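You operate a simulated robot arm through the tools that you are given. There is no shell and no other tool.

The job below is to be done with a simulated robot arm. You get a single attempt, and the scene is never put back.

JOB
Measure the white double plug's cable and clamp the round die of that size in the holder.
Fine: use the blue gauge; it stays closed on the cable.

The check looks at the end state, three seconds after you hand in, the way a careful person would. Anything else that was tipped, shoved, dropped, spilled or broken makes it a failure.

ROBOT AND FRAMES
A 7-joint arm with a two-finger parallel gripper, fixed in place. Base frame: the origin is at the foot of the arm, x ahead of it, y to its left, z up; the work surface is at about z = 850. Lengths are in mm, angles in degrees, forces in N, time in s.
With the tool pointing down near the work surface it reaches from about 420 to 900 mm from the base axis. Its first joint turns from -143.0 to 143.0 degrees. Payload 3 kg.
The tool frame sits at the grasp point between the pads (the TCP): z along the fingers, y along the line on which they close. The tips reach 30 mm beyond it. The gripper opens to 94 mm. The fingers are 28 mm wide and 10 mm thick; the gripper's body (50 by 96 mm) begins 55 mm behind the TCP.
Orientation is that of the tool frame in the base frame, as a unit quaternion [x, y, z, w]. With the fingers straight down and closing along the base's y, the tool's x points along the base's -x, its y along +y and its z along -z.

CONTROLS
- The arm moves only by the tool send_rows. Its argument "deltas" is a list of rows, each an object of numbers (a shift or turn left out is 0, a gripper value left out holds the last): "tx", "ty", "tz": the shift along the tool's x, y, z in units of 25 mm (1.0 is 25 mm); "rx", "ry", "rz": the turn, a rotation vector about the tool's x, y, z in units of 8 degrees (1.0 is 8 degrees); "claw": the opening, from 0 (shut) to 1 (fully open). In form: [{"tx": .., "ty": .., "tz": .., "rx": .., "ry": .., "rz": .., "claw": ..}, ...]. A call has 1 to 20 rows; each row shifts and turns the commanded pose from where the row before left it, along the tool's axes as they then stand. A call with a number of a shift or a turn outside -1 to 1 is refused whole. Rows are played at 5 a second. More than 50 mm and 8.6 degrees between two rows, or a gripper value outside its range, and nothing of the call is played. A pose out of reach is approached as far as the arm can. The call stops where the force on the tool passes 40 N (or 10 N more than at its start, if that is more) or the arm is blocked; 0.2 s more then pass. Each finger travels about 72 mm/s and halts on what it meets, pressing with about 36 N; the grip force reading is that of the motor and also rises with nothing between the fingers. The clock runs only during rows and for 0.2 s after the last one: add rows that do not move to give the fingers time. It gives the time, the measured TCP pose, the force on the tool (base axes), the opening and the grip force at its end, in the units of the frame above (readings bear some noise), with the torque about the TCP (base axes, N m) and any sound that the robot's microphone picked up.
- Cameras (640 x 400 px; columns grow to the right, rows downward): "scene" is fixed at [51, -648.8, 1435.5]; the picture's right is [0.85, -0.53, 0.00], its down [-0.18, -0.29, -0.94] and it looks along [0.50, 0.79, -0.35] (base axes); focal length 361 px, centre (320, 200). "wrist" rides on the gripper at [76, 14, -103] in the tool frame; the picture's right is [-0.18, 0.98, 0.00], its down [-0.75, -0.14, -0.64] and it looks along [-0.63, -0.12, 0.77] (tool axes); focal length 243 px, centre (320, 200).
- camera(camera): a new picture of that camera. The clock stands still meanwhile.
- probe_pixels(camera, pixels): for up to 12 pixels [column, row] of the newest picture of that camera ("zoom" is the newest enlarged one), the place [x, y, z] in the base frame of the surface seen there, good to about 2 mm. The clock stands still meanwhile.
- enlarge(camera, box): a new picture of the part [left, top, right, bottom] of that camera's present view, enlarged. The clock stands still meanwhile.
- sign_off(): hands the job in; it is judged then, once.

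Open the gripper and draw the arm clear of the work before you hand the job in, unless the task says otherwise.

The tools are called by a JSON object that holds its "name" and its "arguments". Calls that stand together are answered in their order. send_rows: Moves the arm, as the interface text tells. Its arguments: {"type":"object","properties":{"deltas":{"type":"array"}},"required":["deltas"]} The other tools are called the same way: camera (camera) takes a picture; probe_pixels (camera, pixels) gives the place of the surface under pixels of a picture; enlarge (camera, box) takes an enlarged picture of a part of a camera's view; sign_off () hands the job in.

At the start:

```text
t: 0.0
eef_pos: [548.6, 40.6, 1220.1]
ee_rot: [0.0, 1.0, 0.0, 0.0]
ft_force: [-0.3, 1.1, 0.4]
wrist_torque: [0.01, -0.01, 0.0]
grip_width: 94.2
finger_force: 0.0
```

scene: 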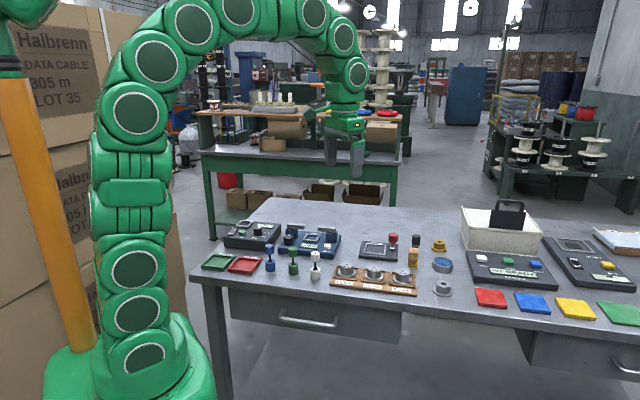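
wrist: 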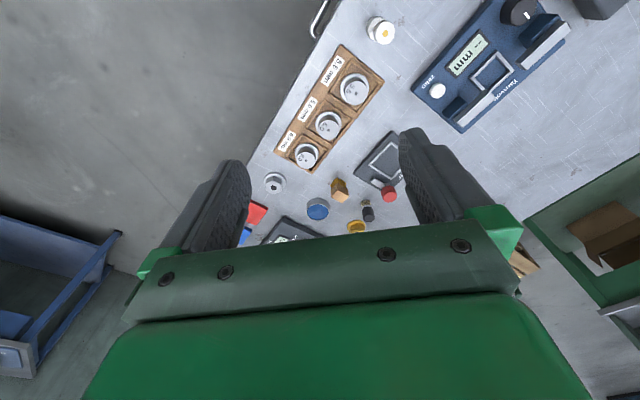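

I start by looking closely at the bench: the scene picture shows gauges around (300,240), plugs around (270-315,260), dies at (375,280) and other objects.

{"name": "enlarge", "arguments": {"camera": "scene", "box": [190, 210, 350, 310]}}

{"name": "enlarge", "arguments": {"camera": "scene", "box": [310, 210, 470, 310]}}

{"name": "enlarge", "arguments": {"camera": "scene", "box": [440, 190, 640, 330]}}

{"name": "enlarge", "arguments": {"camera": "wrist", "box": [220, 0, 620, 250]}}

```text
4.00 times, centred on (270, 260) of scene
```

zoom: 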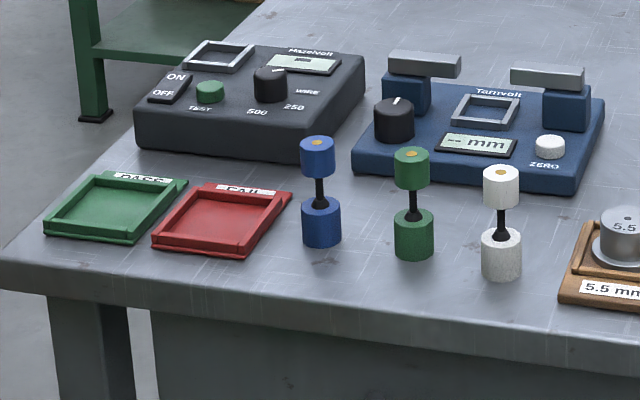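

```text
4.00 times, centred on (390, 260) of scene
```

zoom: 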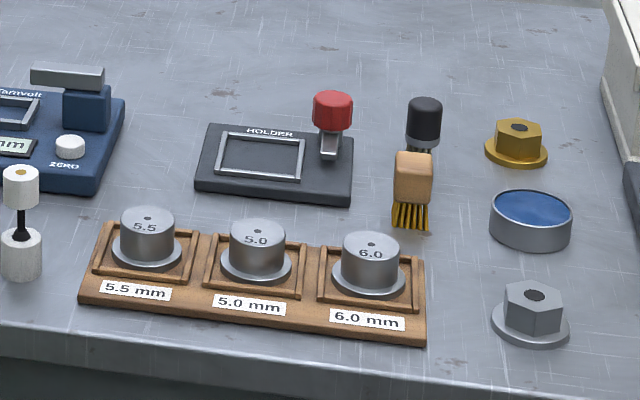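

```text
2.86 times, centred on (540, 260) of scene
```

zoom: 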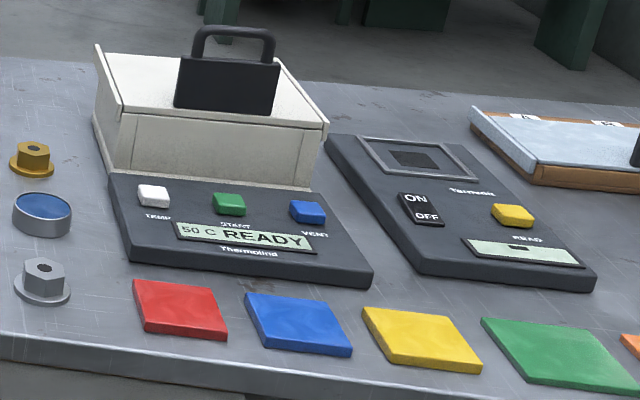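

```text
1.60 times, centred on (420, 125) of wrist
```

zoom: 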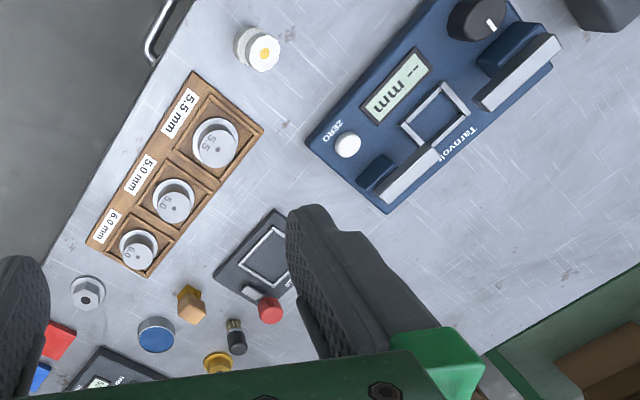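

The blue Tarnvolt gauge has a knob, a "-- mm" display, a ZERO button, a square nest and two blades on posts. I probe the key spots in a fresh scene picture for their geometry.

{"name": "enlarge", "arguments": {"camera": "scene", "box": [270, 215, 350, 265]}}

```text
8.00 times, centred on (310, 240) of scene
```

zoom: 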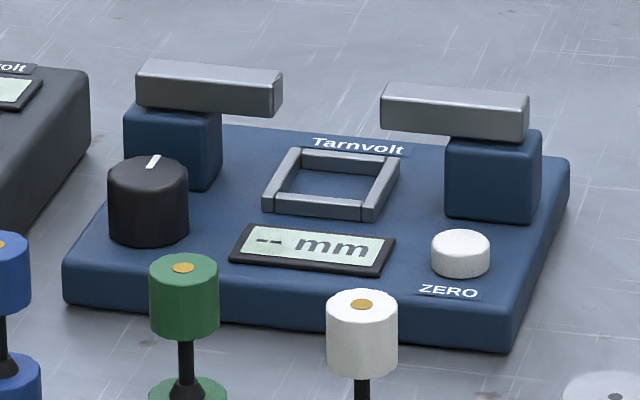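

In the enlarged view the knob is at (148,200), the nest centre at (328,185), the blades at (210,85) and (455,110), and ZERO at (460,250). I probe these.

{"name": "probe_pixels", "arguments": {"camera": "zoom", "pixels": [[150, 165], [325, 190], [298, 150], [400, 160], [265, 205], [372, 215], [210, 70], [280, 80], [385, 90], [525, 100], [460, 238], [312, 248]]}}

{"name": "probe_pixels", "arguments": {"camera": "zoom", "pixels": [[362, 303], [183, 267], [70, 285], [510, 325], [565, 165], [380, 130], [490, 135], [170, 110], [140, 68], [270, 110], [384, 125], [522, 140]]}}

```text
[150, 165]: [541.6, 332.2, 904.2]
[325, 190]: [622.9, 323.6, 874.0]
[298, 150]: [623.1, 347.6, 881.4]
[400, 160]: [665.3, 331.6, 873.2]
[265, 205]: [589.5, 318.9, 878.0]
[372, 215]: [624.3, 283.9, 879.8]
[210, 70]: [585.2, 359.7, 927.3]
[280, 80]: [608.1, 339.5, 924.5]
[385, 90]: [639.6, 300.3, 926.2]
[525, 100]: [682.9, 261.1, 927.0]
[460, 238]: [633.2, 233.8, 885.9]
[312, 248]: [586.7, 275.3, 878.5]
```

```text
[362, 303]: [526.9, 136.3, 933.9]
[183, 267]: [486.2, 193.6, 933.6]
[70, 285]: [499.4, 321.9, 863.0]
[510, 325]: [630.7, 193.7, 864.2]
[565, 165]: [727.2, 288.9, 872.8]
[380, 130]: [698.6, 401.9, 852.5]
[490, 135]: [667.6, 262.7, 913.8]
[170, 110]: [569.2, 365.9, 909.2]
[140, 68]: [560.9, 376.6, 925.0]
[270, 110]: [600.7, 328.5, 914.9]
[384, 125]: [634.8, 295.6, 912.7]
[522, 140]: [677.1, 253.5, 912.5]
```

The gauge is turned about -45° with its nest centred near (624,316) and its blades at z 913-927. I bring the wrist camera over toward the gauge for a closer look.

{"name": "send_rows", "arguments": {"deltas": [{"tx": 0.3, "ty": 1.0, "tz": 0.3}, {"tx": 0.3, "ty": 1.0, "tz": 0.3}, {"tx": 0.3, "ty": 1.0, "tz": 0.3}, {"tx": 0.3, "ty": 1.0, "tz": 0.3}, {"tx": 0.3, "ty": 1.0, "tz": 0.3}, {"tx": 0.3, "ty": 1.0, "tz": 0.3}, {"tx": 0.3, "ty": 1.0, "tz": 0.3}, {"tx": 0.3, "ty": 1.0, "tz": 0.3}, {"tx": 0.3, "ty": 1.0, "tz": 0.3}, {"tx": 0.3, "ty": 1.0, "tz": 0.3}, {"tx": 0.3, "ty": 1.0, "tz": 0.3}, {"tx": 0.3, "ty": 1.0, "tz": 0.3}]}}

{"name": "camera", "arguments": {"camera": "wrist"}}

{"name": "camera", "arguments": {"camera": "scene"}}

```text
t: 2.6
eef_pos: [456.1, 341.4, 1130.7]
ee_rot: [0.0, 1.0, 0.001, 0.0]
ft_force: [0.7, 0.7, -0.6]
wrist_torque: [0.02, 0.05, 0.0]
grip_width: 94.4
finger_force: 0.1
```

```text
taken
```

wrist: 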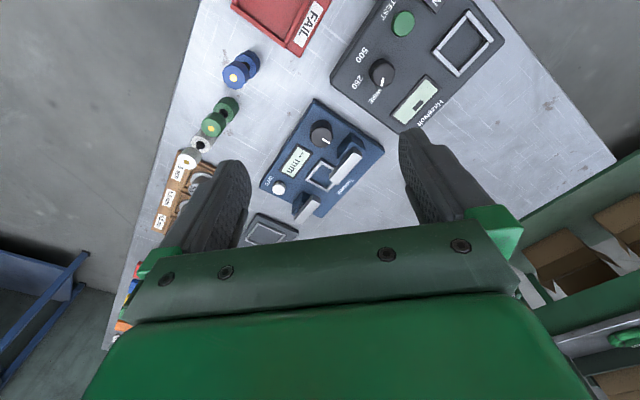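

```text
taken
```

scene: 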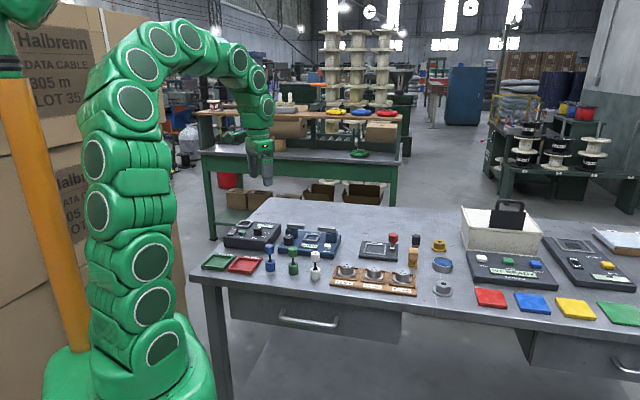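

The gauge is at about (325,165) in the wrist picture. I enlarge it.

{"name": "enlarge", "arguments": {"camera": "wrist", "box": [240, 95, 400, 245]}}

{"name": "enlarge", "arguments": {"camera": "wrist", "box": [130, 40, 290, 240]}}

{"name": "enlarge", "arguments": {"camera": "scene", "box": [350, 220, 430, 270]}}

```text
2.67 times, centred on (320, 170) of wrist
```

zoom: 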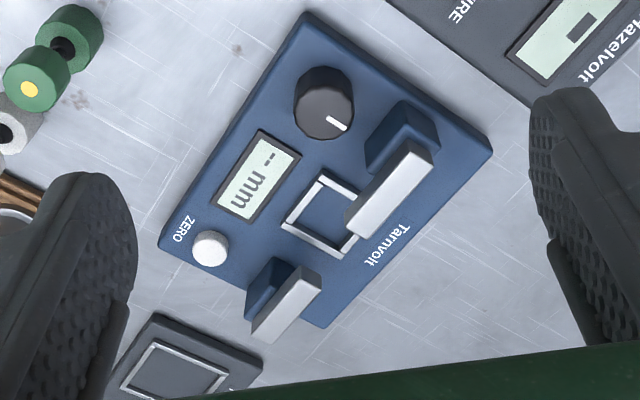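

```text
2.00 times, centred on (210, 140) of wrist
```

zoom: 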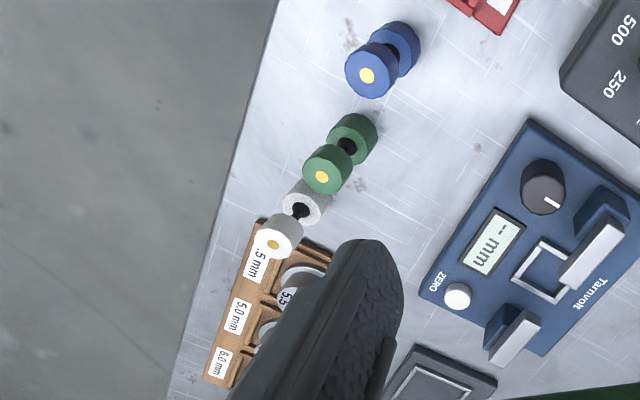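

```text
8.00 times, centred on (390, 245) of scene
```

zoom: 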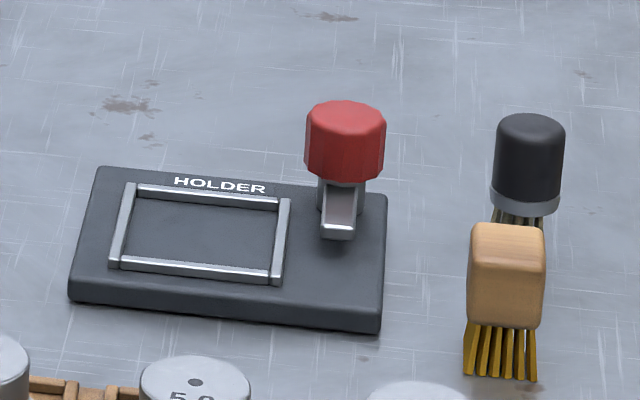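

The holder has a rectangular nest and a red knob whose metal arm points toward the front; turning it should swing the arm over the die's flange. I probe the holder's geometry.

{"name": "probe_pixels", "arguments": {"camera": "zoom", "pixels": [[345, 112], [338, 225], [340, 190], [200, 225], [125, 185], [285, 200], [275, 275], [115, 260], [98, 172], [378, 320], [75, 295], [345, 165]]}}

{"name": "enlarge", "arguments": {"camera": "scene", "box": [325, 250, 425, 305]}}

```text
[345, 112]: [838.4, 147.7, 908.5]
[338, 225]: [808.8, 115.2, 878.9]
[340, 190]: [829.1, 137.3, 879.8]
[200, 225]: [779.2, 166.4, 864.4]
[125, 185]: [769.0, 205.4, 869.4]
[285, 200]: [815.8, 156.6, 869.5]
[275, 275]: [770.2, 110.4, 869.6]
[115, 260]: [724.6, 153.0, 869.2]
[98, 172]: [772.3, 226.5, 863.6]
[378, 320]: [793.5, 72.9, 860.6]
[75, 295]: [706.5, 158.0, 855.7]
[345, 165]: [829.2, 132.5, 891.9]
```

```text
6.40 times, centred on (375, 278) of scene
```

zoom: 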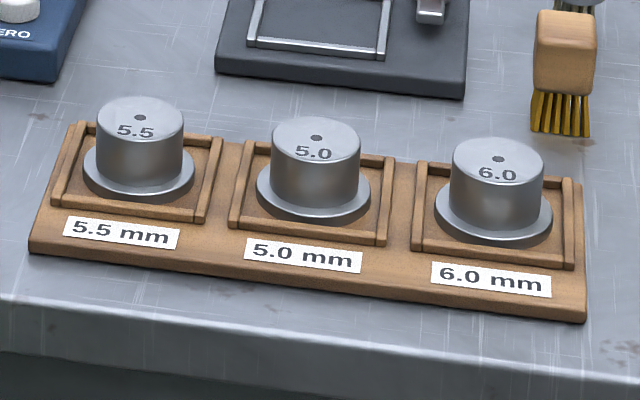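

Now I probe the dies and the white plug.

{"name": "probe_pixels", "arguments": {"camera": "zoom", "pixels": [[140, 105], [140, 147], [140, 190], [317, 125], [317, 212], [498, 148], [498, 235], [85, 165], [195, 165], [60, 130], [205, 215], [60, 200]]}}

{"name": "enlarge", "arguments": {"camera": "scene", "box": [280, 235, 350, 285]}}

```text
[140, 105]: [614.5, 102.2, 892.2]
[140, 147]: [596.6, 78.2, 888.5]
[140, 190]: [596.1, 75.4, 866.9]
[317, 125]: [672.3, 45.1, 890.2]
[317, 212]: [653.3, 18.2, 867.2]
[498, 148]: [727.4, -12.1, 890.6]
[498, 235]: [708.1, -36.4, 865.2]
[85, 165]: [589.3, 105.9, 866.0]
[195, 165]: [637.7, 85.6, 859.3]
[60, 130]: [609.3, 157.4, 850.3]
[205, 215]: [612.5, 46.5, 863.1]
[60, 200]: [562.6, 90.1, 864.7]
```

```text
8.00 times, centred on (315, 260) of scene
```

zoom: 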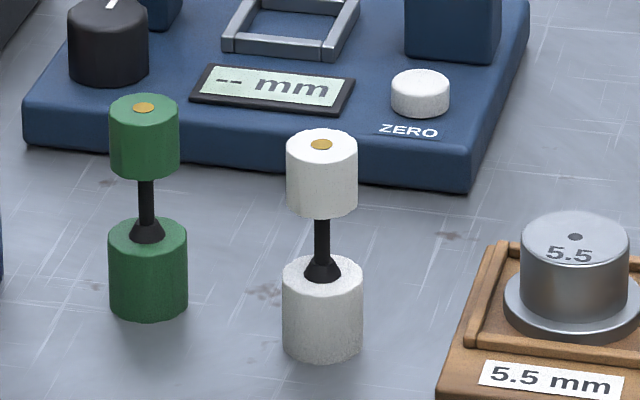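

{"name": "probe_pixels", "arguments": {"camera": "zoom", "pixels": [[320, 133], [320, 155], [290, 170], [354, 170], [322, 212], [322, 235], [322, 275], [322, 290], [286, 300], [360, 300], [322, 355], [322, 340]]}}

```text
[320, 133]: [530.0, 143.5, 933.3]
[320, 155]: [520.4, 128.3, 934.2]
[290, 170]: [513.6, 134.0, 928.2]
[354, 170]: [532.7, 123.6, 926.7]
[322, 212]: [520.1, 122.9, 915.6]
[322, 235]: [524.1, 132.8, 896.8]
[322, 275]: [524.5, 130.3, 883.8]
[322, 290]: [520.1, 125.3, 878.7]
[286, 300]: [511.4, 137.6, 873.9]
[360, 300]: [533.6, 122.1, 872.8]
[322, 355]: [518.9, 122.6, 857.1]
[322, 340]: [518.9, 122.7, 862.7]
```

The white plug's axis is near (525.5,134), its upper part at z ~908-934 and the cable at ~888-908. Now I take a larger view of the gauge from the wrist camera and probe the knob, posts and blades.

{"name": "enlarge", "arguments": {"camera": "wrist", "box": [256, 95, 392, 180]}}

```text
4.71 times, centred on (324, 138) of wrist
```

zoom: 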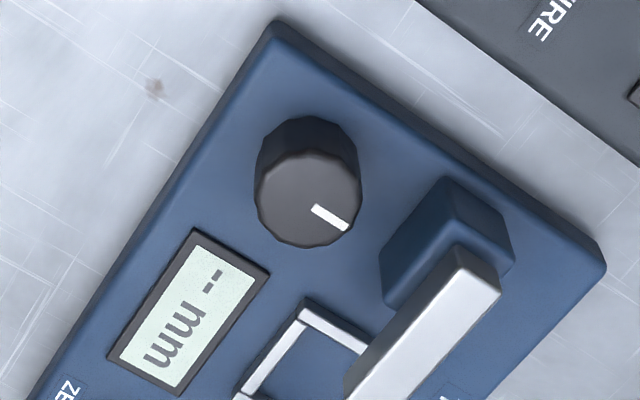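

{"name": "probe_pixels", "arguments": {"camera": "zoom", "pixels": [[305, 200], [260, 205], [355, 200], [305, 242], [308, 155], [345, 227], [455, 255], [495, 285], [405, 315], [445, 195], [505, 250], [385, 270]]}}

{"name": "probe_pixels", "arguments": {"camera": "zoom", "pixels": [[280, 30], [600, 275], [310, 305], [365, 350], [245, 390], [195, 235], [265, 275], [110, 355], [345, 375], [400, 395], [470, 205], [390, 295]]}}

```text
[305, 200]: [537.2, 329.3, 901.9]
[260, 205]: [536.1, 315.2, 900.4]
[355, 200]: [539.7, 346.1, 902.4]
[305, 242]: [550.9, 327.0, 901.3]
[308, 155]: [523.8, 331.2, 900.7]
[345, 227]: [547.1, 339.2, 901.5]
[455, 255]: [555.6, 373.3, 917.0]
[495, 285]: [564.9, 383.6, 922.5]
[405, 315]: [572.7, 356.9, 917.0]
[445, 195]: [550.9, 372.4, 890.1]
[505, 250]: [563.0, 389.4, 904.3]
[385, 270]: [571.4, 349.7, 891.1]
```

```text
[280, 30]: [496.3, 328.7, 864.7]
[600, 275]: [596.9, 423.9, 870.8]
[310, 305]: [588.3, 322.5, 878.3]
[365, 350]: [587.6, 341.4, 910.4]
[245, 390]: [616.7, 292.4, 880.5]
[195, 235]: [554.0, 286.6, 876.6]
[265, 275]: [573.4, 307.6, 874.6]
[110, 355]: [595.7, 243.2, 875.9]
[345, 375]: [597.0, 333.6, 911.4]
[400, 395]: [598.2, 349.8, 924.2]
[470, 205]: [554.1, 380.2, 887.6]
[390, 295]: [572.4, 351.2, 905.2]
```

The knob's axis is at about (537.5,330), radius ~15, top z 902, with its pointer toward the back (+45° in base). I go above it with the fingers closing along the gauge's long axis, and open to about 52 mm.

{"name": "send_rows", "arguments": {"deltas": [{"tx": -0.651, "ty": -0.0912, "tz": 0.96, "claw": 0.55}, {"tx": -0.651, "ty": -0.0912, "tz": 0.96}, {"tx": -0.651, "ty": -0.0912, "tz": 0.96}, {"tx": -0.651, "ty": -0.0912, "tz": 0.96}, {"tx": -0.651, "ty": -0.0912, "tz": 0.96}, {"rz": -0.9375}, {"rz": -0.9375}, {"rz": -0.9375}, {"rz": -0.9375}, {"rz": -0.9375}, {"rz": -0.9375}, {}]}}

{"name": "camera", "arguments": {"camera": "wrist"}}

{"name": "enlarge", "arguments": {"camera": "scene", "box": [200, 150, 360, 270]}}

```text
t: 5.2
eef_pos: [539.6, 329.4, 1011.5]
ee_rot: [-0.383, 0.924, 0.0, 0.0]
ft_force: [0.0, 0.9, 0.6]
wrist_torque: [0.01, 0.03, -0.02]
grip_width: 51.7
finger_force: 0.1
```

```text
taken
```

wrist: 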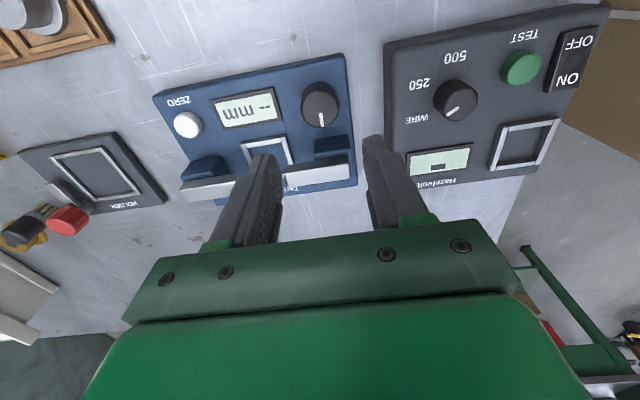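

```text
3.33 times, centred on (280, 210) of scene
```

zoom: 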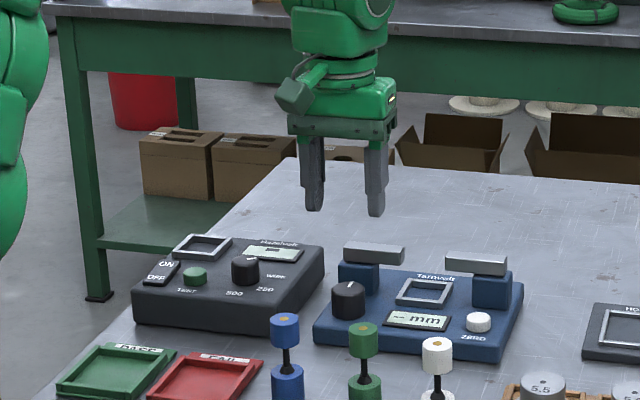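

The knob is now at (320,103) in the wrist picture. I enlarge it to refine the position before descending.

{"name": "enlarge", "arguments": {"camera": "wrist", "box": [150, 50, 370, 210]}}

{"name": "probe_pixels", "arguments": {"camera": "wrist", "pixels": [[320, 108], [305, 107], [337, 107], [320, 94], [320, 126], [321, 122], [288, 180], [345, 172], [340, 60], [200, 187], [255, 150], [187, 122]]}}

```text
2.50 times, centred on (260, 130) of wrist
```

zoom: 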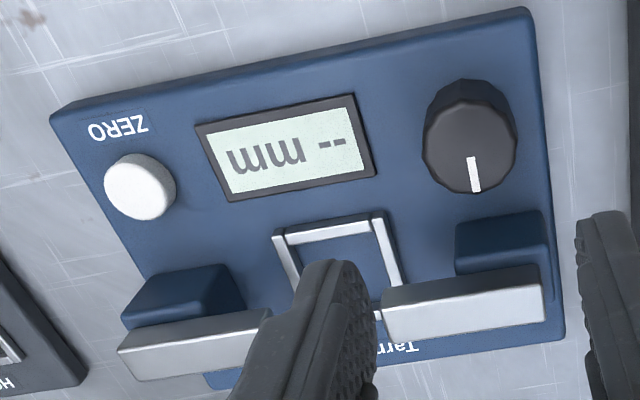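

```text
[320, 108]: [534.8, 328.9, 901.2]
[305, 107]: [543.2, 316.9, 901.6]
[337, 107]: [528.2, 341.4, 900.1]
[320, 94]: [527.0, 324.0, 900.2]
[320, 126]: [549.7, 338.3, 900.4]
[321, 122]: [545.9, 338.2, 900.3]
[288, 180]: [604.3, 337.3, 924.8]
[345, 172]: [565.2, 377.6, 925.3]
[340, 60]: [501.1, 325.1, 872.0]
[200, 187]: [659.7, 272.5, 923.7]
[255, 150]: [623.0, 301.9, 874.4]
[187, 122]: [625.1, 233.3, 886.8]
```

The knob centre comes out at (537,330). I correct a couple of mm and come down with the tips to z about 882, just above the plate (873).

{"name": "send_rows", "arguments": {"deltas": [{"tx": 0.048, "ty": 0.093, "tz": 0.8}, {"tz": 0.8}, {"tz": 0.8}, {"tz": 0.8}, {"tz": 0.7}, {}]}}

{"name": "enlarge", "arguments": {"camera": "scene", "box": [230, 190, 350, 270]}}

{"name": "camera", "arguments": {"camera": "wrist"}}

```text
t: 6.6
eef_pos: [536.4, 329.0, 914.3]
ee_rot: [-0.384, 0.923, 0.0, 0.0]
ft_force: [-0.3, -0.2, -0.6]
wrist_torque: [-0.01, 0.0, -0.03]
grip_width: 51.7
finger_force: 0.1
```

```text
5.00 times, centred on (290, 230) of scene
```

zoom: 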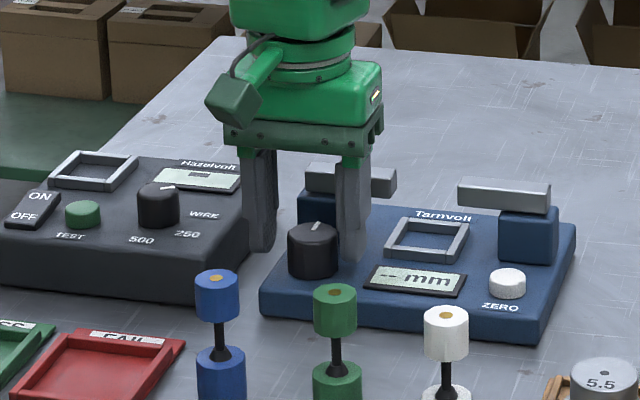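

```text
taken
```

wrist: 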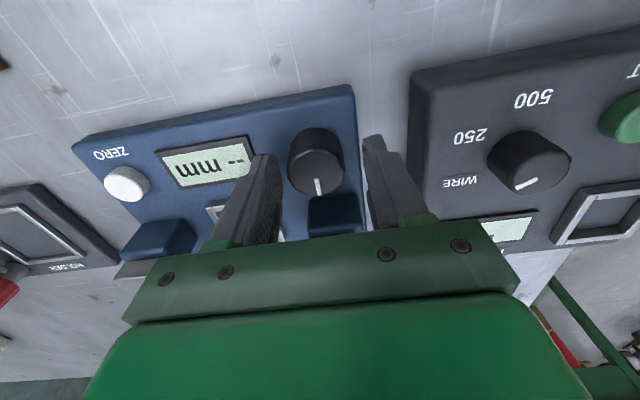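

The fingers straddle the knob; the left finger is near the dark Hazelvolt box, so I check its clearance with probes.

{"name": "probe_pixels", "arguments": {"camera": "wrist", "pixels": [[425, 180], [418, 90], [440, 210], [300, 165], [340, 160], [317, 185], [318, 145], [266, 158], [372, 140]]}}

```text
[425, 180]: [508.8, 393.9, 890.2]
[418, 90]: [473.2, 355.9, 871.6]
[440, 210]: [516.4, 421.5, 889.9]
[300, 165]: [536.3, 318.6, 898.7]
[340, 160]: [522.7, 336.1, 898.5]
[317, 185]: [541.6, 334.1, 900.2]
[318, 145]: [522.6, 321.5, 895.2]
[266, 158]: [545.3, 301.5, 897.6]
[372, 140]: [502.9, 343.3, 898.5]
```

Clearance is fine (Hazelvolt's edge is about 27 mm away). I close on the knob.

{"name": "send_rows", "arguments": {"deltas": [{"claw": 0.2}, {"claw": 0.2}, {}, {}]}}

{"name": "camera", "arguments": {"camera": "wrist"}}

```text
t: 7.6
eef_pos: [537.2, 329.0, 913.8]
ee_rot: [-0.383, 0.924, 0.001, 0.0]
ft_force: [23.2, -22.9, -7.4]
wrist_torque: [-0.62, -0.55, -0.05]
grip_width: 37.3
finger_force: 16.2
```

```text
taken
```

wrist: 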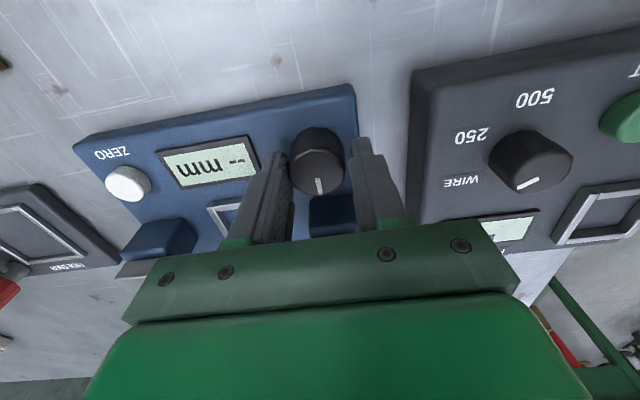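

The force of about 33 N along the gauge's long axis shows only the right-hand finger touched the knob, so I'm off-centre by about 3.5 mm. I open, shift and close again.

{"name": "send_rows", "arguments": {"deltas": [{"claw": 0.48}, {"claw": 0.48}, {"ty": -0.14}, {"claw": 0.25}, {"claw": 0.2}, {}]}}

```text
t: 9.0
eef_pos: [538.1, 327.4, 914.8]
ee_rot: [-0.384, 0.924, 0.0, 0.0]
ft_force: [-14.7, 15.3, 1.6]
wrist_torque: [0.4, 0.54, -0.01]
grip_width: 32.8
finger_force: 45.3
```

Both fingers now grip (width 32.8), with a small residual side force, so I shift back 1.2 mm to relieve it.

{"name": "send_rows", "arguments": {"deltas": [{"ty": 0.05}, {}]}}

{"name": "camera", "arguments": {"camera": "wrist"}}

```text
t: 9.6
eef_pos: [538.7, 328.4, 914.6]
ee_rot: [-0.383, 0.924, 0.0, 0.0]
ft_force: [-3.7, 8.5, 1.5]
wrist_torque: [0.34, 0.0, 0.02]
grip_width: 33.0
finger_force: 44.5
```

```text
taken
```

wrist: 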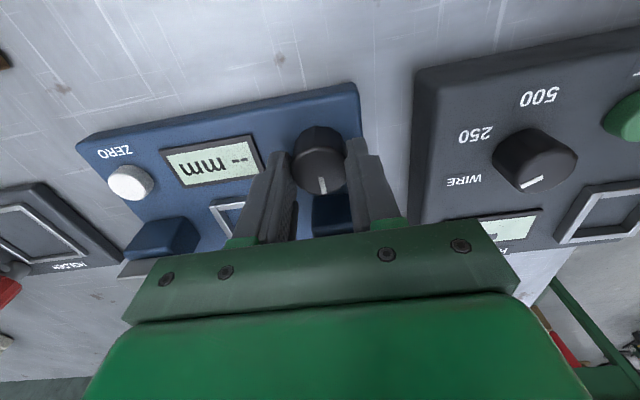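

The knob is held evenly. I try turning it clockwise (seen from above) by 16° and watch the blades and torque.

{"name": "send_rows", "arguments": {"deltas": [{"rz": 0.5}, {"rz": 0.5}, {"rz": 0.5}, {"rz": 0.5}, {}]}}

{"name": "enlarge", "arguments": {"camera": "scene", "box": [230, 190, 350, 270]}}

```text
t: 10.8
eef_pos: [537.7, 327.7, 914.2]
ee_rot: [-0.251, 0.968, 0.0, -0.001]
ft_force: [5.7, 10.9, 3.0]
wrist_torque: [0.28, -0.11, 0.0]
grip_width: 33.1
finger_force: 44.9
```

```text
5.00 times, centred on (290, 230) of scene
```

zoom: 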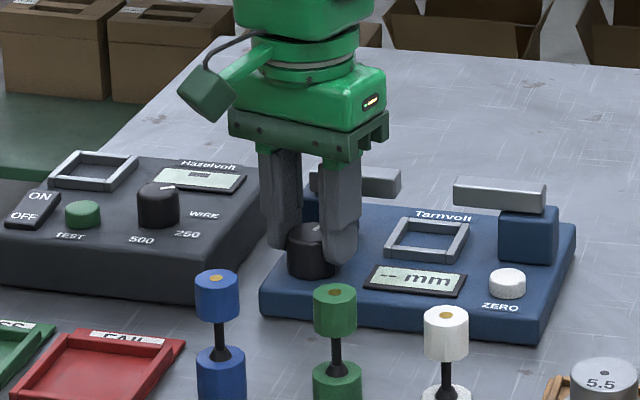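

Clockwise closes the blades (ends moved from 396/458 to 401/453 in the enlarged view) with very low torque. I keep turning with no cable in, to see the closed state and what the display reads.

{"name": "send_rows", "arguments": {"deltas": [{"rz": 0.7}, {"rz": 0.7}, {"rz": 0.7}, {"rz": 0.7}, {"rz": 0.7}, {"rz": 0.7}, {"rz": 0.7}, {"rz": 0.7}, {}]}}

{"name": "enlarge", "arguments": {"camera": "scene", "box": [230, 190, 350, 270]}}

{"name": "camera", "arguments": {"camera": "wrist"}}

```text
t: 12.8
eef_pos: [538.2, 327.6, 914.3]
ee_rot: [0.138, 0.99, 0.0, 0.001]
ft_force: [6.3, 12.7, -0.4]
wrist_torque: [0.53, -0.18, -0.01]
grip_width: 33.0
finger_force: 45.1
```

```text
5.00 times, centred on (290, 230) of scene
```

zoom: 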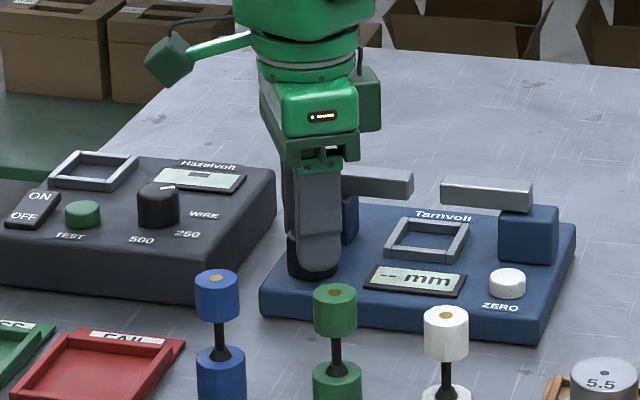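

```text
taken
```

wrist: 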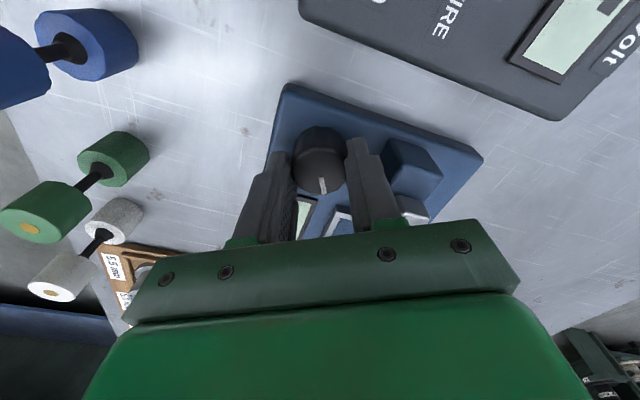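

At 61° of turn the gap has gone from 62 to 27 px in the enlarged view, so about 45° more will close it. I continue in small steps.

{"name": "send_rows", "arguments": {"deltas": [{"rz": 0.6}, {"rz": 0.6}, {"rz": 0.6}, {"rz": 0.6}, {"rz": 0.6}, {"rz": 0.6}, {"rz": 0.4}, {"rz": 0.4}, {}]}}

{"name": "enlarge", "arguments": {"camera": "scene", "box": [230, 190, 350, 270]}}

```text
t: 14.8
eef_pos: [538.4, 329.0, 914.0]
ee_rot: [0.431, 0.903, 0.001, 0.0]
ft_force: [0.4, 2.5, 2.2]
wrist_torque: [0.04, 0.01, -0.01]
grip_width: 32.9
finger_force: 44.4
```

```text
5.00 times, centred on (290, 230) of scene
```

zoom: 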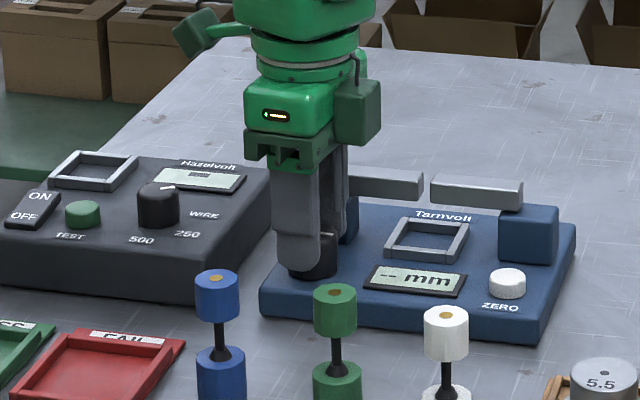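

The gap is down to about 7 px. I turn another 14° to reach fully shut and read the display.

{"name": "send_rows", "arguments": {"deltas": [{"rz": 0.35}, {"rz": 0.35}, {"rz": 0.35}, {"rz": 0.35}, {"rz": 0.35}, {}, {}]}}

{"name": "enlarge", "arguments": {"camera": "scene", "box": [230, 190, 350, 270]}}

```text
t: 16.4
eef_pos: [539.1, 329.1, 914.8]
ee_rot: [0.536, 0.844, 0.0, 0.0]
ft_force: [-0.3, 12.6, -10.3]
wrist_torque: [0.35, 0.04, -0.01]
grip_width: 33.2
finger_force: 44.7
```

```text
5.00 times, centred on (290, 230) of scene
```

zoom: 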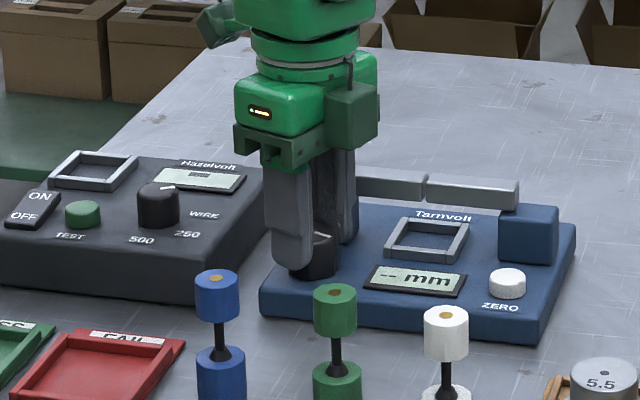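

The blades are almost shut and the display still reads "--". I turn a few more degrees to be sure they are shut.

{"name": "send_rows", "arguments": {"deltas": [{"rz": 0.25}, {"rz": 0.25}, {"rz": 0.25}, {}, {}]}}

{"name": "enlarge", "arguments": {"camera": "scene", "box": [290, 215, 340, 250]}}

```text
t: 17.6
eef_pos: [538.1, 327.4, 913.7]
ee_rot: [0.581, 0.814, 0.0, -0.001]
ft_force: [4.5, 6.7, -10.3]
wrist_torque: [-0.18, -0.27, 0.41]
grip_width: 32.7
finger_force: 45.4
```

```text
11.43 times, centred on (315, 232) of scene
```

zoom: 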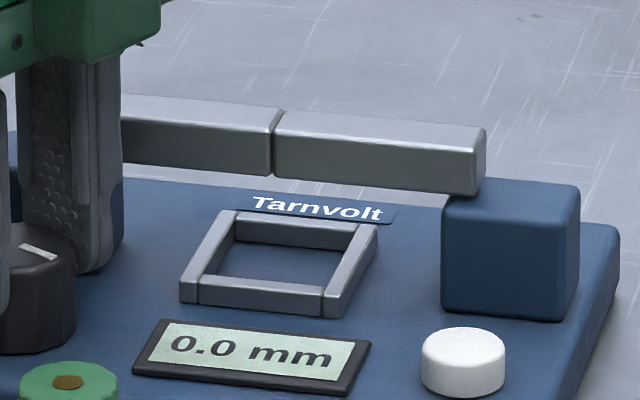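

The gauge now reads 0.0 mm with the blades shut empty (stop felt, 0.41 N m), so the zero is true. I turn the knob back to the fully open position.

{"name": "send_rows", "arguments": {"deltas": [{"rz": -0.5}, {"rz": -0.8}, {"rz": -0.8}, {"rz": -0.8}, {"rz": -0.8}, {"rz": -0.8}, {"rz": -0.8}, {"rz": -0.8}, {"rz": -0.8}, {"rz": -0.8}, {"rz": -0.8}, {"rz": -0.8}, {"rz": -0.8}, {"rz": -0.8}, {"rz": -0.8}, {"rz": -0.8}, {"rz": -0.8}, {"rz": -0.8}, {"rz": -0.4}, {}]}}

{"name": "enlarge", "arguments": {"camera": "scene", "box": [230, 190, 350, 270]}}

```text
t: 21.8
eef_pos: [538.4, 327.9, 913.8]
ee_rot: [-0.383, 0.924, 0.001, -0.001]
ft_force: [8.2, 4.9, 4.8]
wrist_torque: [-0.12, -0.1, -0.36]
grip_width: 32.9
finger_force: 45.3
```

```text
5.00 times, centred on (290, 230) of scene
```

zoom: 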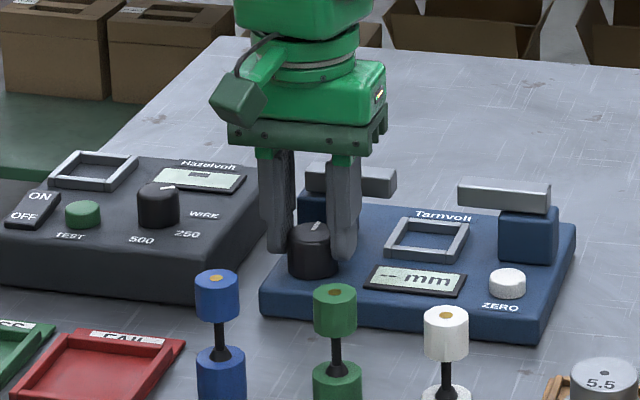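

The blades are open again. I release the knob, rise, move over the white plug and turn so the fingers close across the blades' axis.

{"name": "send_rows", "arguments": {"deltas": [{"claw": 0.55}, {}, {"tz": -0.9}, {"tz": -0.9}, {"tz": -0.9}, {"tz": -0.9}, {"tz": -0.9}, {"tx": 0.833, "ty": -0.731}, {"tx": 0.833, "ty": -0.731}, {"tx": 0.833, "ty": -0.731}, {"tx": 0.833, "ty": -0.731}, {"tx": 0.833, "ty": -0.731}, {"tx": 0.833, "ty": -0.731}, {"tx": 0.833, "ty": -0.731}, {}]}}

{"name": "send_rows", "arguments": {"deltas": [{"rz": 0.9375}, {"rz": 0.9375}, {"rz": 0.9375}, {"rz": 0.9375}, {"rz": 0.9375}, {"rz": 0.9375}, {"rz": 0.9375}, {"rz": 0.9375}, {"rz": 0.9375}, {"rz": 0.9375}, {"rz": 0.9375}, {"rz": 0.9375}, {}]}}

{"name": "camera", "arguments": {"camera": "wrist"}}

{"name": "enlarge", "arguments": {"camera": "scene", "box": [230, 190, 390, 290]}}

```text
t: 25.0
eef_pos: [526.6, 132.1, 1026.4]
ee_rot: [-0.383, 0.924, 0.0, -0.001]
ft_force: [-0.9, -0.9, -0.1]
wrist_torque: [-0.01, -0.03, -0.02]
grip_width: 51.7
finger_force: 0.1
```

```text
t: 27.8
eef_pos: [526.8, 134.1, 1026.5]
ee_rot: [0.383, 0.924, 0.0, 0.0]
ft_force: [-0.1, -0.1, -0.1]
wrist_torque: [-0.02, 0.0, -0.02]
grip_width: 51.7
finger_force: 0.0
```

```text
taken
```

wrist: 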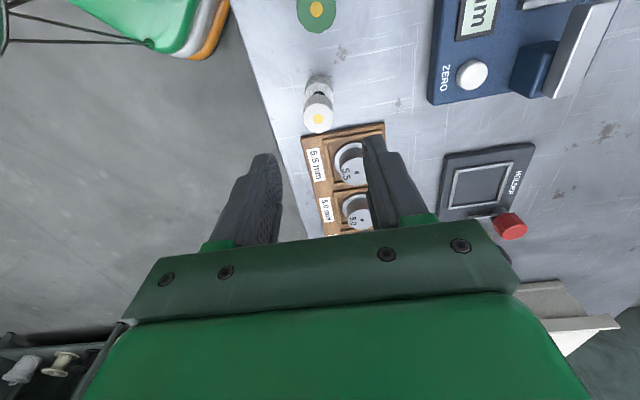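

```text
4.00 times, centred on (310, 240) of scene
```

zoom: 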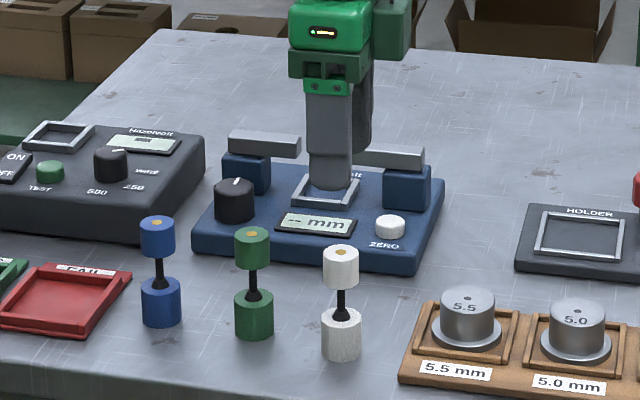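

The white plug's top is at about (318,120) in the wrist picture. I probe it.

{"name": "enlarge", "arguments": {"camera": "wrist", "box": [270, 60, 370, 150]}}

```text
4.44 times, centred on (320, 105) of wrist
```

zoom: 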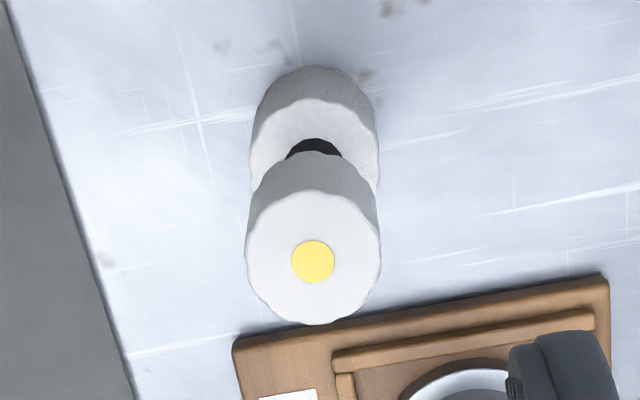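

{"name": "probe_pixels", "arguments": {"camera": "zoom", "pixels": [[313, 261], [255, 258], [373, 258], [313, 198], [313, 318], [270, 215], [355, 305], [300, 80], [315, 115], [258, 110], [370, 110], [320, 60]]}}

```text
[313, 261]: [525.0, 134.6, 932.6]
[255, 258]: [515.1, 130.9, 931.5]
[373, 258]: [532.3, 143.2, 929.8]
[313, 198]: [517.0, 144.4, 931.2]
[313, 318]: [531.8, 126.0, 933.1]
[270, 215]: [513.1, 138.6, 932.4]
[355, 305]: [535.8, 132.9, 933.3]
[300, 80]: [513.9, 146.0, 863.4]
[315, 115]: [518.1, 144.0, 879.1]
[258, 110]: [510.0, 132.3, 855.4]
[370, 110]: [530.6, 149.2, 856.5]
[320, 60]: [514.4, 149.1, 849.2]
```

The top centre is at (525,134.8). I correct about 1.5 mm and descend so the tips stop at about z 912, at the lower edge of the upper plug part.

{"name": "send_rows", "arguments": {"deltas": [{"tx": 0.065, "ty": -0.02, "tz": 0.8}, {"tz": 0.8}, {"tz": 0.8}, {"tz": 0.6}, {"tz": 0.38}, {}]}}

{"name": "enlarge", "arguments": {"camera": "scene", "box": [260, 200, 380, 290]}}

{"name": "camera", "arguments": {"camera": "wrist"}}

```text
t: 29.2
eef_pos: [526.1, 135.5, 943.0]
ee_rot: [0.382, 0.924, 0.0, 0.0]
ft_force: [-0.1, 0.4, -0.3]
wrist_torque: [0.02, -0.03, 0.04]
grip_width: 51.6
finger_force: 0.0
```

```text
4.44 times, centred on (320, 245) of scene
```

zoom: 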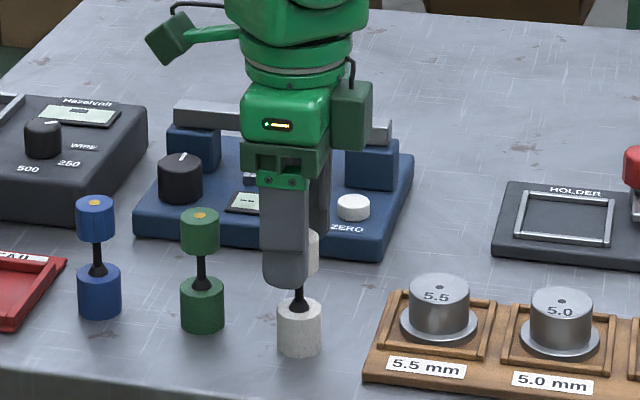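

```text
taken
```

wrist: 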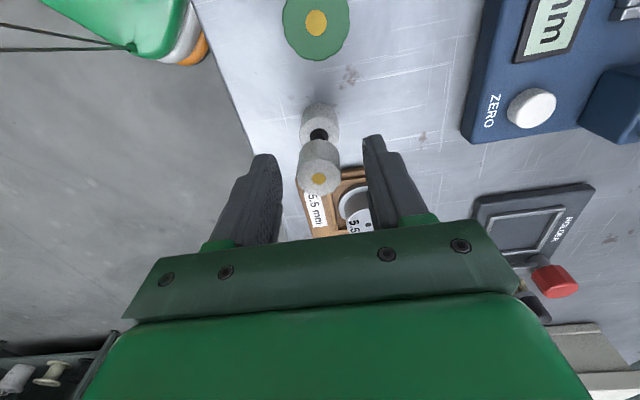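

The plug's top at (318,180) is centred between the fingers. I close in gentle steps.

{"name": "send_rows", "arguments": {"deltas": [{"claw": 0.36}, {"claw": 0.32}, {"claw": 0.3}, {"claw": 0.28}, {"claw": 0.26}, {"claw": 0.24}, {"claw": 0.22}, {"claw": 0.2}, {}]}}

{"name": "camera", "arguments": {"camera": "wrist"}}

```text
t: 31.2
eef_pos: [524.9, 134.9, 942.9]
ee_rot: [0.382, 0.924, 0.0, 0.0]
ft_force: [-0.2, 0.6, 0.7]
wrist_torque: [-0.03, 0.0, -0.02]
grip_width: 24.8
finger_force: 35.6
```

```text
taken
```

wrist: 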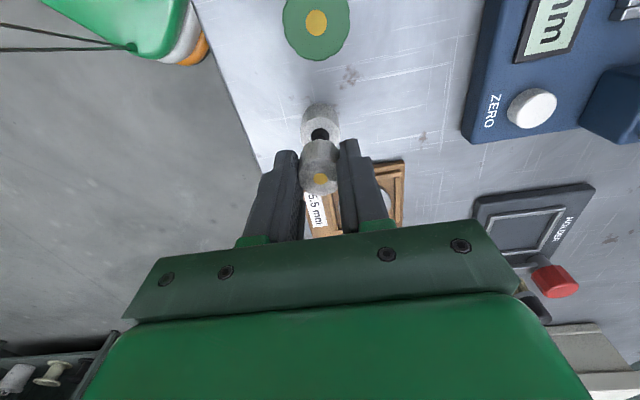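

The plug is gripped (24.8 mm, no side force). I lift 100 mm straight up and check it hangs right.

{"name": "send_rows", "arguments": {"deltas": [{"tz": -0.4}, {"tz": -0.8}, {"tz": -0.9}, {"tz": -0.9}, {"tz": -0.9}, {"tz": -0.3}, {}]}}

{"name": "camera", "arguments": {"camera": "scene"}}

{"name": "enlarge", "arguments": {"camera": "scene", "box": [270, 200, 350, 260]}}

```text
t: 32.8
eef_pos: [524.7, 134.6, 1048.0]
ee_rot: [0.382, 0.924, 0.001, 0.0]
ft_force: [-0.5, -0.3, 0.0]
wrist_torque: [0.03, 0.0, -0.02]
grip_width: 24.8
finger_force: 36.4
```

```text
taken
```

scene: 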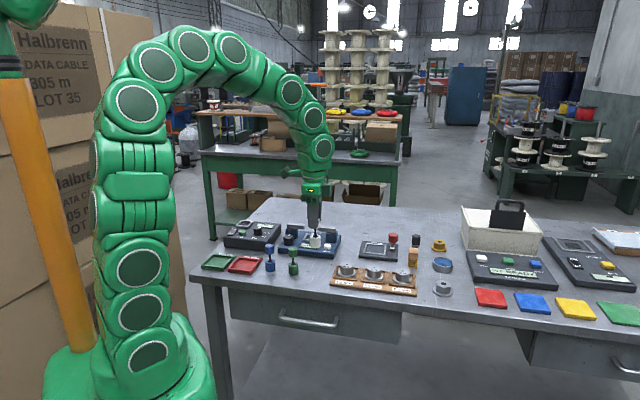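

```text
6.67 times, centred on (310, 230) of scene
```

zoom: 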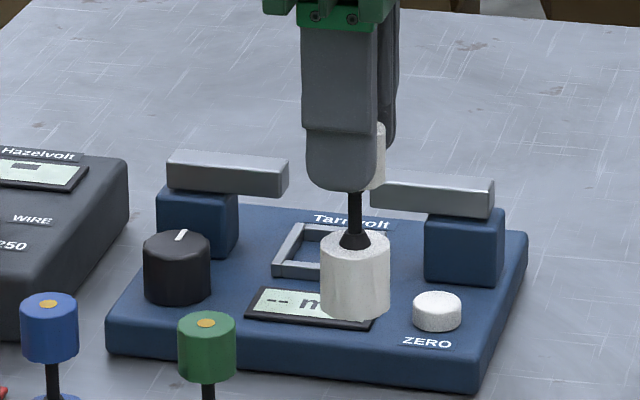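

It hangs upright. I carry it at this height to above the nest at about (622.6,317.2).

{"name": "send_rows", "arguments": {"deltas": [{"tx": 0.299, "ty": 0.99}, {"tx": 0.299, "ty": 0.99}, {"tx": 0.299, "ty": 0.99}, {"tx": 0.299, "ty": 0.99}, {"tx": 0.299, "ty": 0.99}, {"tx": 0.299, "ty": 0.99}, {"tx": 0.299, "ty": 0.99}, {"tx": 0.299, "ty": 0.99}, {}, {}]}}

{"name": "camera", "arguments": {"camera": "wrist"}}

{"name": "enlarge", "arguments": {"camera": "scene", "box": [270, 190, 350, 260]}}

```text
t: 35.0
eef_pos: [622.9, 319.8, 1047.2]
ee_rot: [0.382, 0.924, 0.001, 0.0]
ft_force: [0.0, 0.6, -1.2]
wrist_torque: [-0.01, 0.02, 0.0]
grip_width: 24.8
finger_force: 36.1
```

```text
taken
```

wrist: 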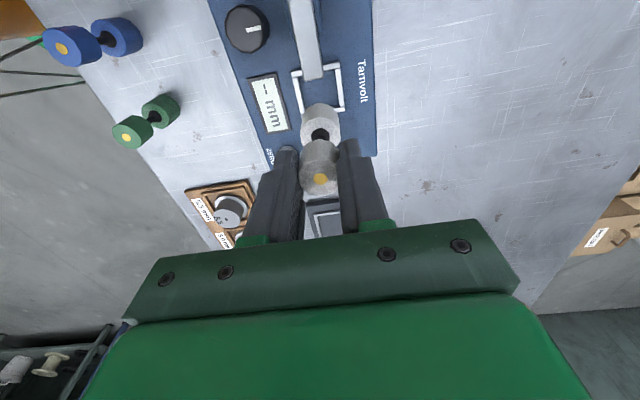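

```text
5.71 times, centred on (310, 225) of scene
```

zoom: 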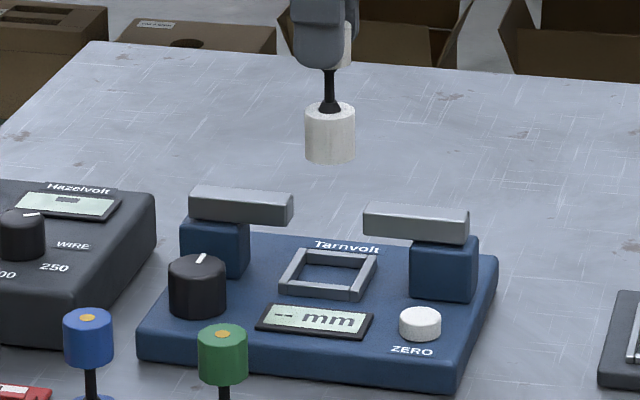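

The nest is unobstructed in the scene view now, so I enlarge it and probe its frame to fix the centre.

{"name": "enlarge", "arguments": {"camera": "scene", "box": [290, 215, 340, 250]}}

```text
11.43 times, centred on (315, 232) of scene
```

zoom: 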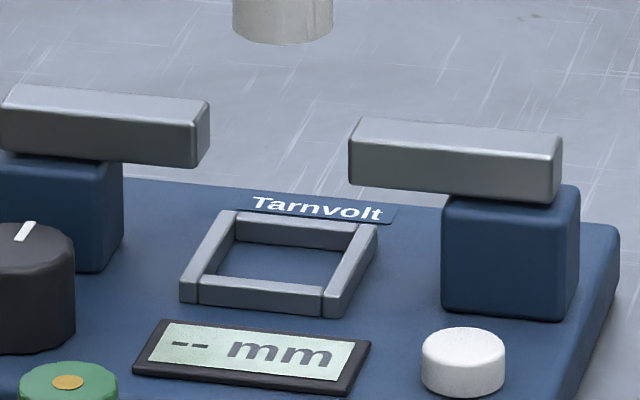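

{"name": "probe_pixels", "arguments": {"camera": "zoom", "pixels": [[226, 214], [372, 228], [188, 283], [336, 296], [262, 285], [300, 222], [210, 246], [355, 260], [275, 260], [212, 272], [325, 285], [240, 238]]}}

{"name": "probe_pixels", "arguments": {"camera": "zoom", "pixels": [[205, 106], [200, 150], [354, 122], [354, 165], [190, 98], [360, 160], [100, 90], [460, 135], [500, 150], [100, 140], [280, 265], [345, 262]]}}

```text
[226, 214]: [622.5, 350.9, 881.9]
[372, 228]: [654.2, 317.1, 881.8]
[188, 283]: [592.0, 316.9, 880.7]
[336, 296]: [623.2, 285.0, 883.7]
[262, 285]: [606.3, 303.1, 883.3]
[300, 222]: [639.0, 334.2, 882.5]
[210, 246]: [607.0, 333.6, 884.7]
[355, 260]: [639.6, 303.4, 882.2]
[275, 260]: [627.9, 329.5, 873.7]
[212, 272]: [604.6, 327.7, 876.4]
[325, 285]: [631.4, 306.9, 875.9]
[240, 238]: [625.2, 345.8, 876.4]
```

```text
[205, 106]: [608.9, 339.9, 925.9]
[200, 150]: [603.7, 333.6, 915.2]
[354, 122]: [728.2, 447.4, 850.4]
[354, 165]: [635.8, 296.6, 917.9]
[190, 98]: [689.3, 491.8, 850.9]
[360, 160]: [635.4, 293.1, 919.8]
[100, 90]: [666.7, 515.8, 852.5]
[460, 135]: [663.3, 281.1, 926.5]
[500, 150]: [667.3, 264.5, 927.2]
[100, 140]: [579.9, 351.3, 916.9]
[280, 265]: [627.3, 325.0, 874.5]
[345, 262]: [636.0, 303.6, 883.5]
```

The nest centre is (623,318), its floor at z 874, and the blades' v-range brackets it. I lower the plug to about 20 mm above the floor and check alignment.

{"name": "send_rows", "arguments": {"deltas": [{"tz": 0.6}, {"tz": 0.6}, {"tz": 0.6}, {"tz": 0.6}, {}]}}

{"name": "enlarge", "arguments": {"camera": "scene", "box": [280, 200, 350, 250]}}

{"name": "camera", "arguments": {"camera": "wrist"}}

```text
t: 36.2
eef_pos: [622.9, 317.6, 987.8]
ee_rot: [0.382, 0.924, 0.0, -0.001]
ft_force: [0.3, -0.8, -1.3]
wrist_torque: [0.02, 0.04, 0.0]
grip_width: 24.5
finger_force: 36.0
```

```text
8.00 times, centred on (315, 225) of scene
```

zoom: 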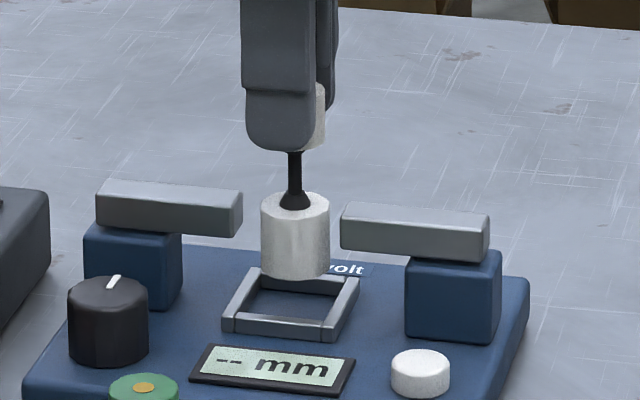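

```text
taken
```

wrist: 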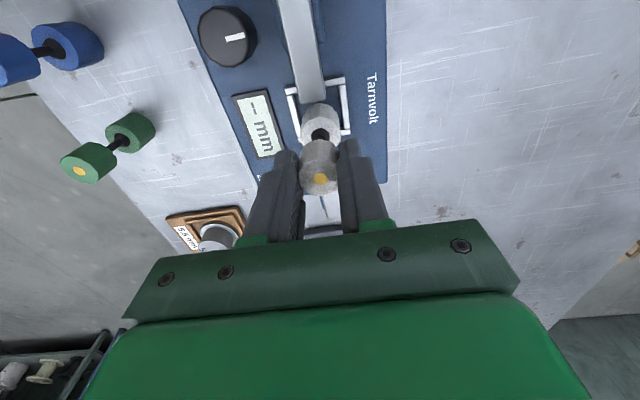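

The plug sits over the nest, about 1.4 mm right of the blades' mid (295 vs 291.5). I nudge it and lower toward the floor in small steps.

{"name": "send_rows", "arguments": {"deltas": [{"tx": 0.05, "tz": 0.3}, {"tz": 0.3}, {"tz": 0.1}, {"tz": 0.05}, {"tz": 0.04}, {}]}}

{"name": "enlarge", "arguments": {"camera": "scene", "box": [280, 200, 350, 250]}}

```text
t: 37.6
eef_pos: [621.8, 317.7, 966.1]
ee_rot: [0.383, 0.924, 0.0, 0.0]
ft_force: [0.3, 0.1, -1.6]
wrist_torque: [0.02, -0.01, -0.02]
grip_width: 24.7
finger_force: 36.3
```

```text
8.00 times, centred on (315, 225) of scene
```

zoom: 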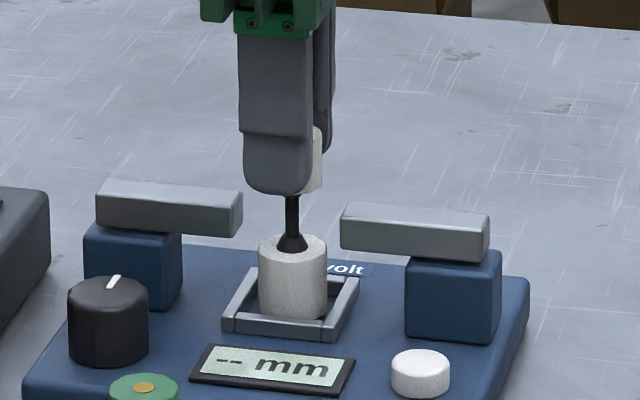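

It's inside the nest walls, no contact force yet. I lower in 0.5 mm steps until a light contact.

{"name": "send_rows", "arguments": {"deltas": [{"tz": 0.02}, {"tz": 0.02}, {"tz": 0.02}, {}]}}

```text
t: 38.6
eef_pos: [622.0, 317.7, 965.8]
ee_rot: [0.381, 0.924, 0.0, 0.0]
ft_force: [-1.1, -0.6, -1.4]
wrist_torque: [0.02, 0.01, -0.03]
grip_width: 24.6
finger_force: 35.8
```

{"name": "send_rows", "arguments": {"deltas": [{"tz": 0.03}, {"tz": 0.03}, {}]}}

```text
t: 39.4
eef_pos: [621.7, 320.2, 965.2]
ee_rot: [0.381, 0.924, 0.0, 0.0]
ft_force: [-2.2, -1.3, 15.9]
wrist_torque: [-0.13, 0.24, 0.02]
grip_width: 24.4
finger_force: 36.1
```

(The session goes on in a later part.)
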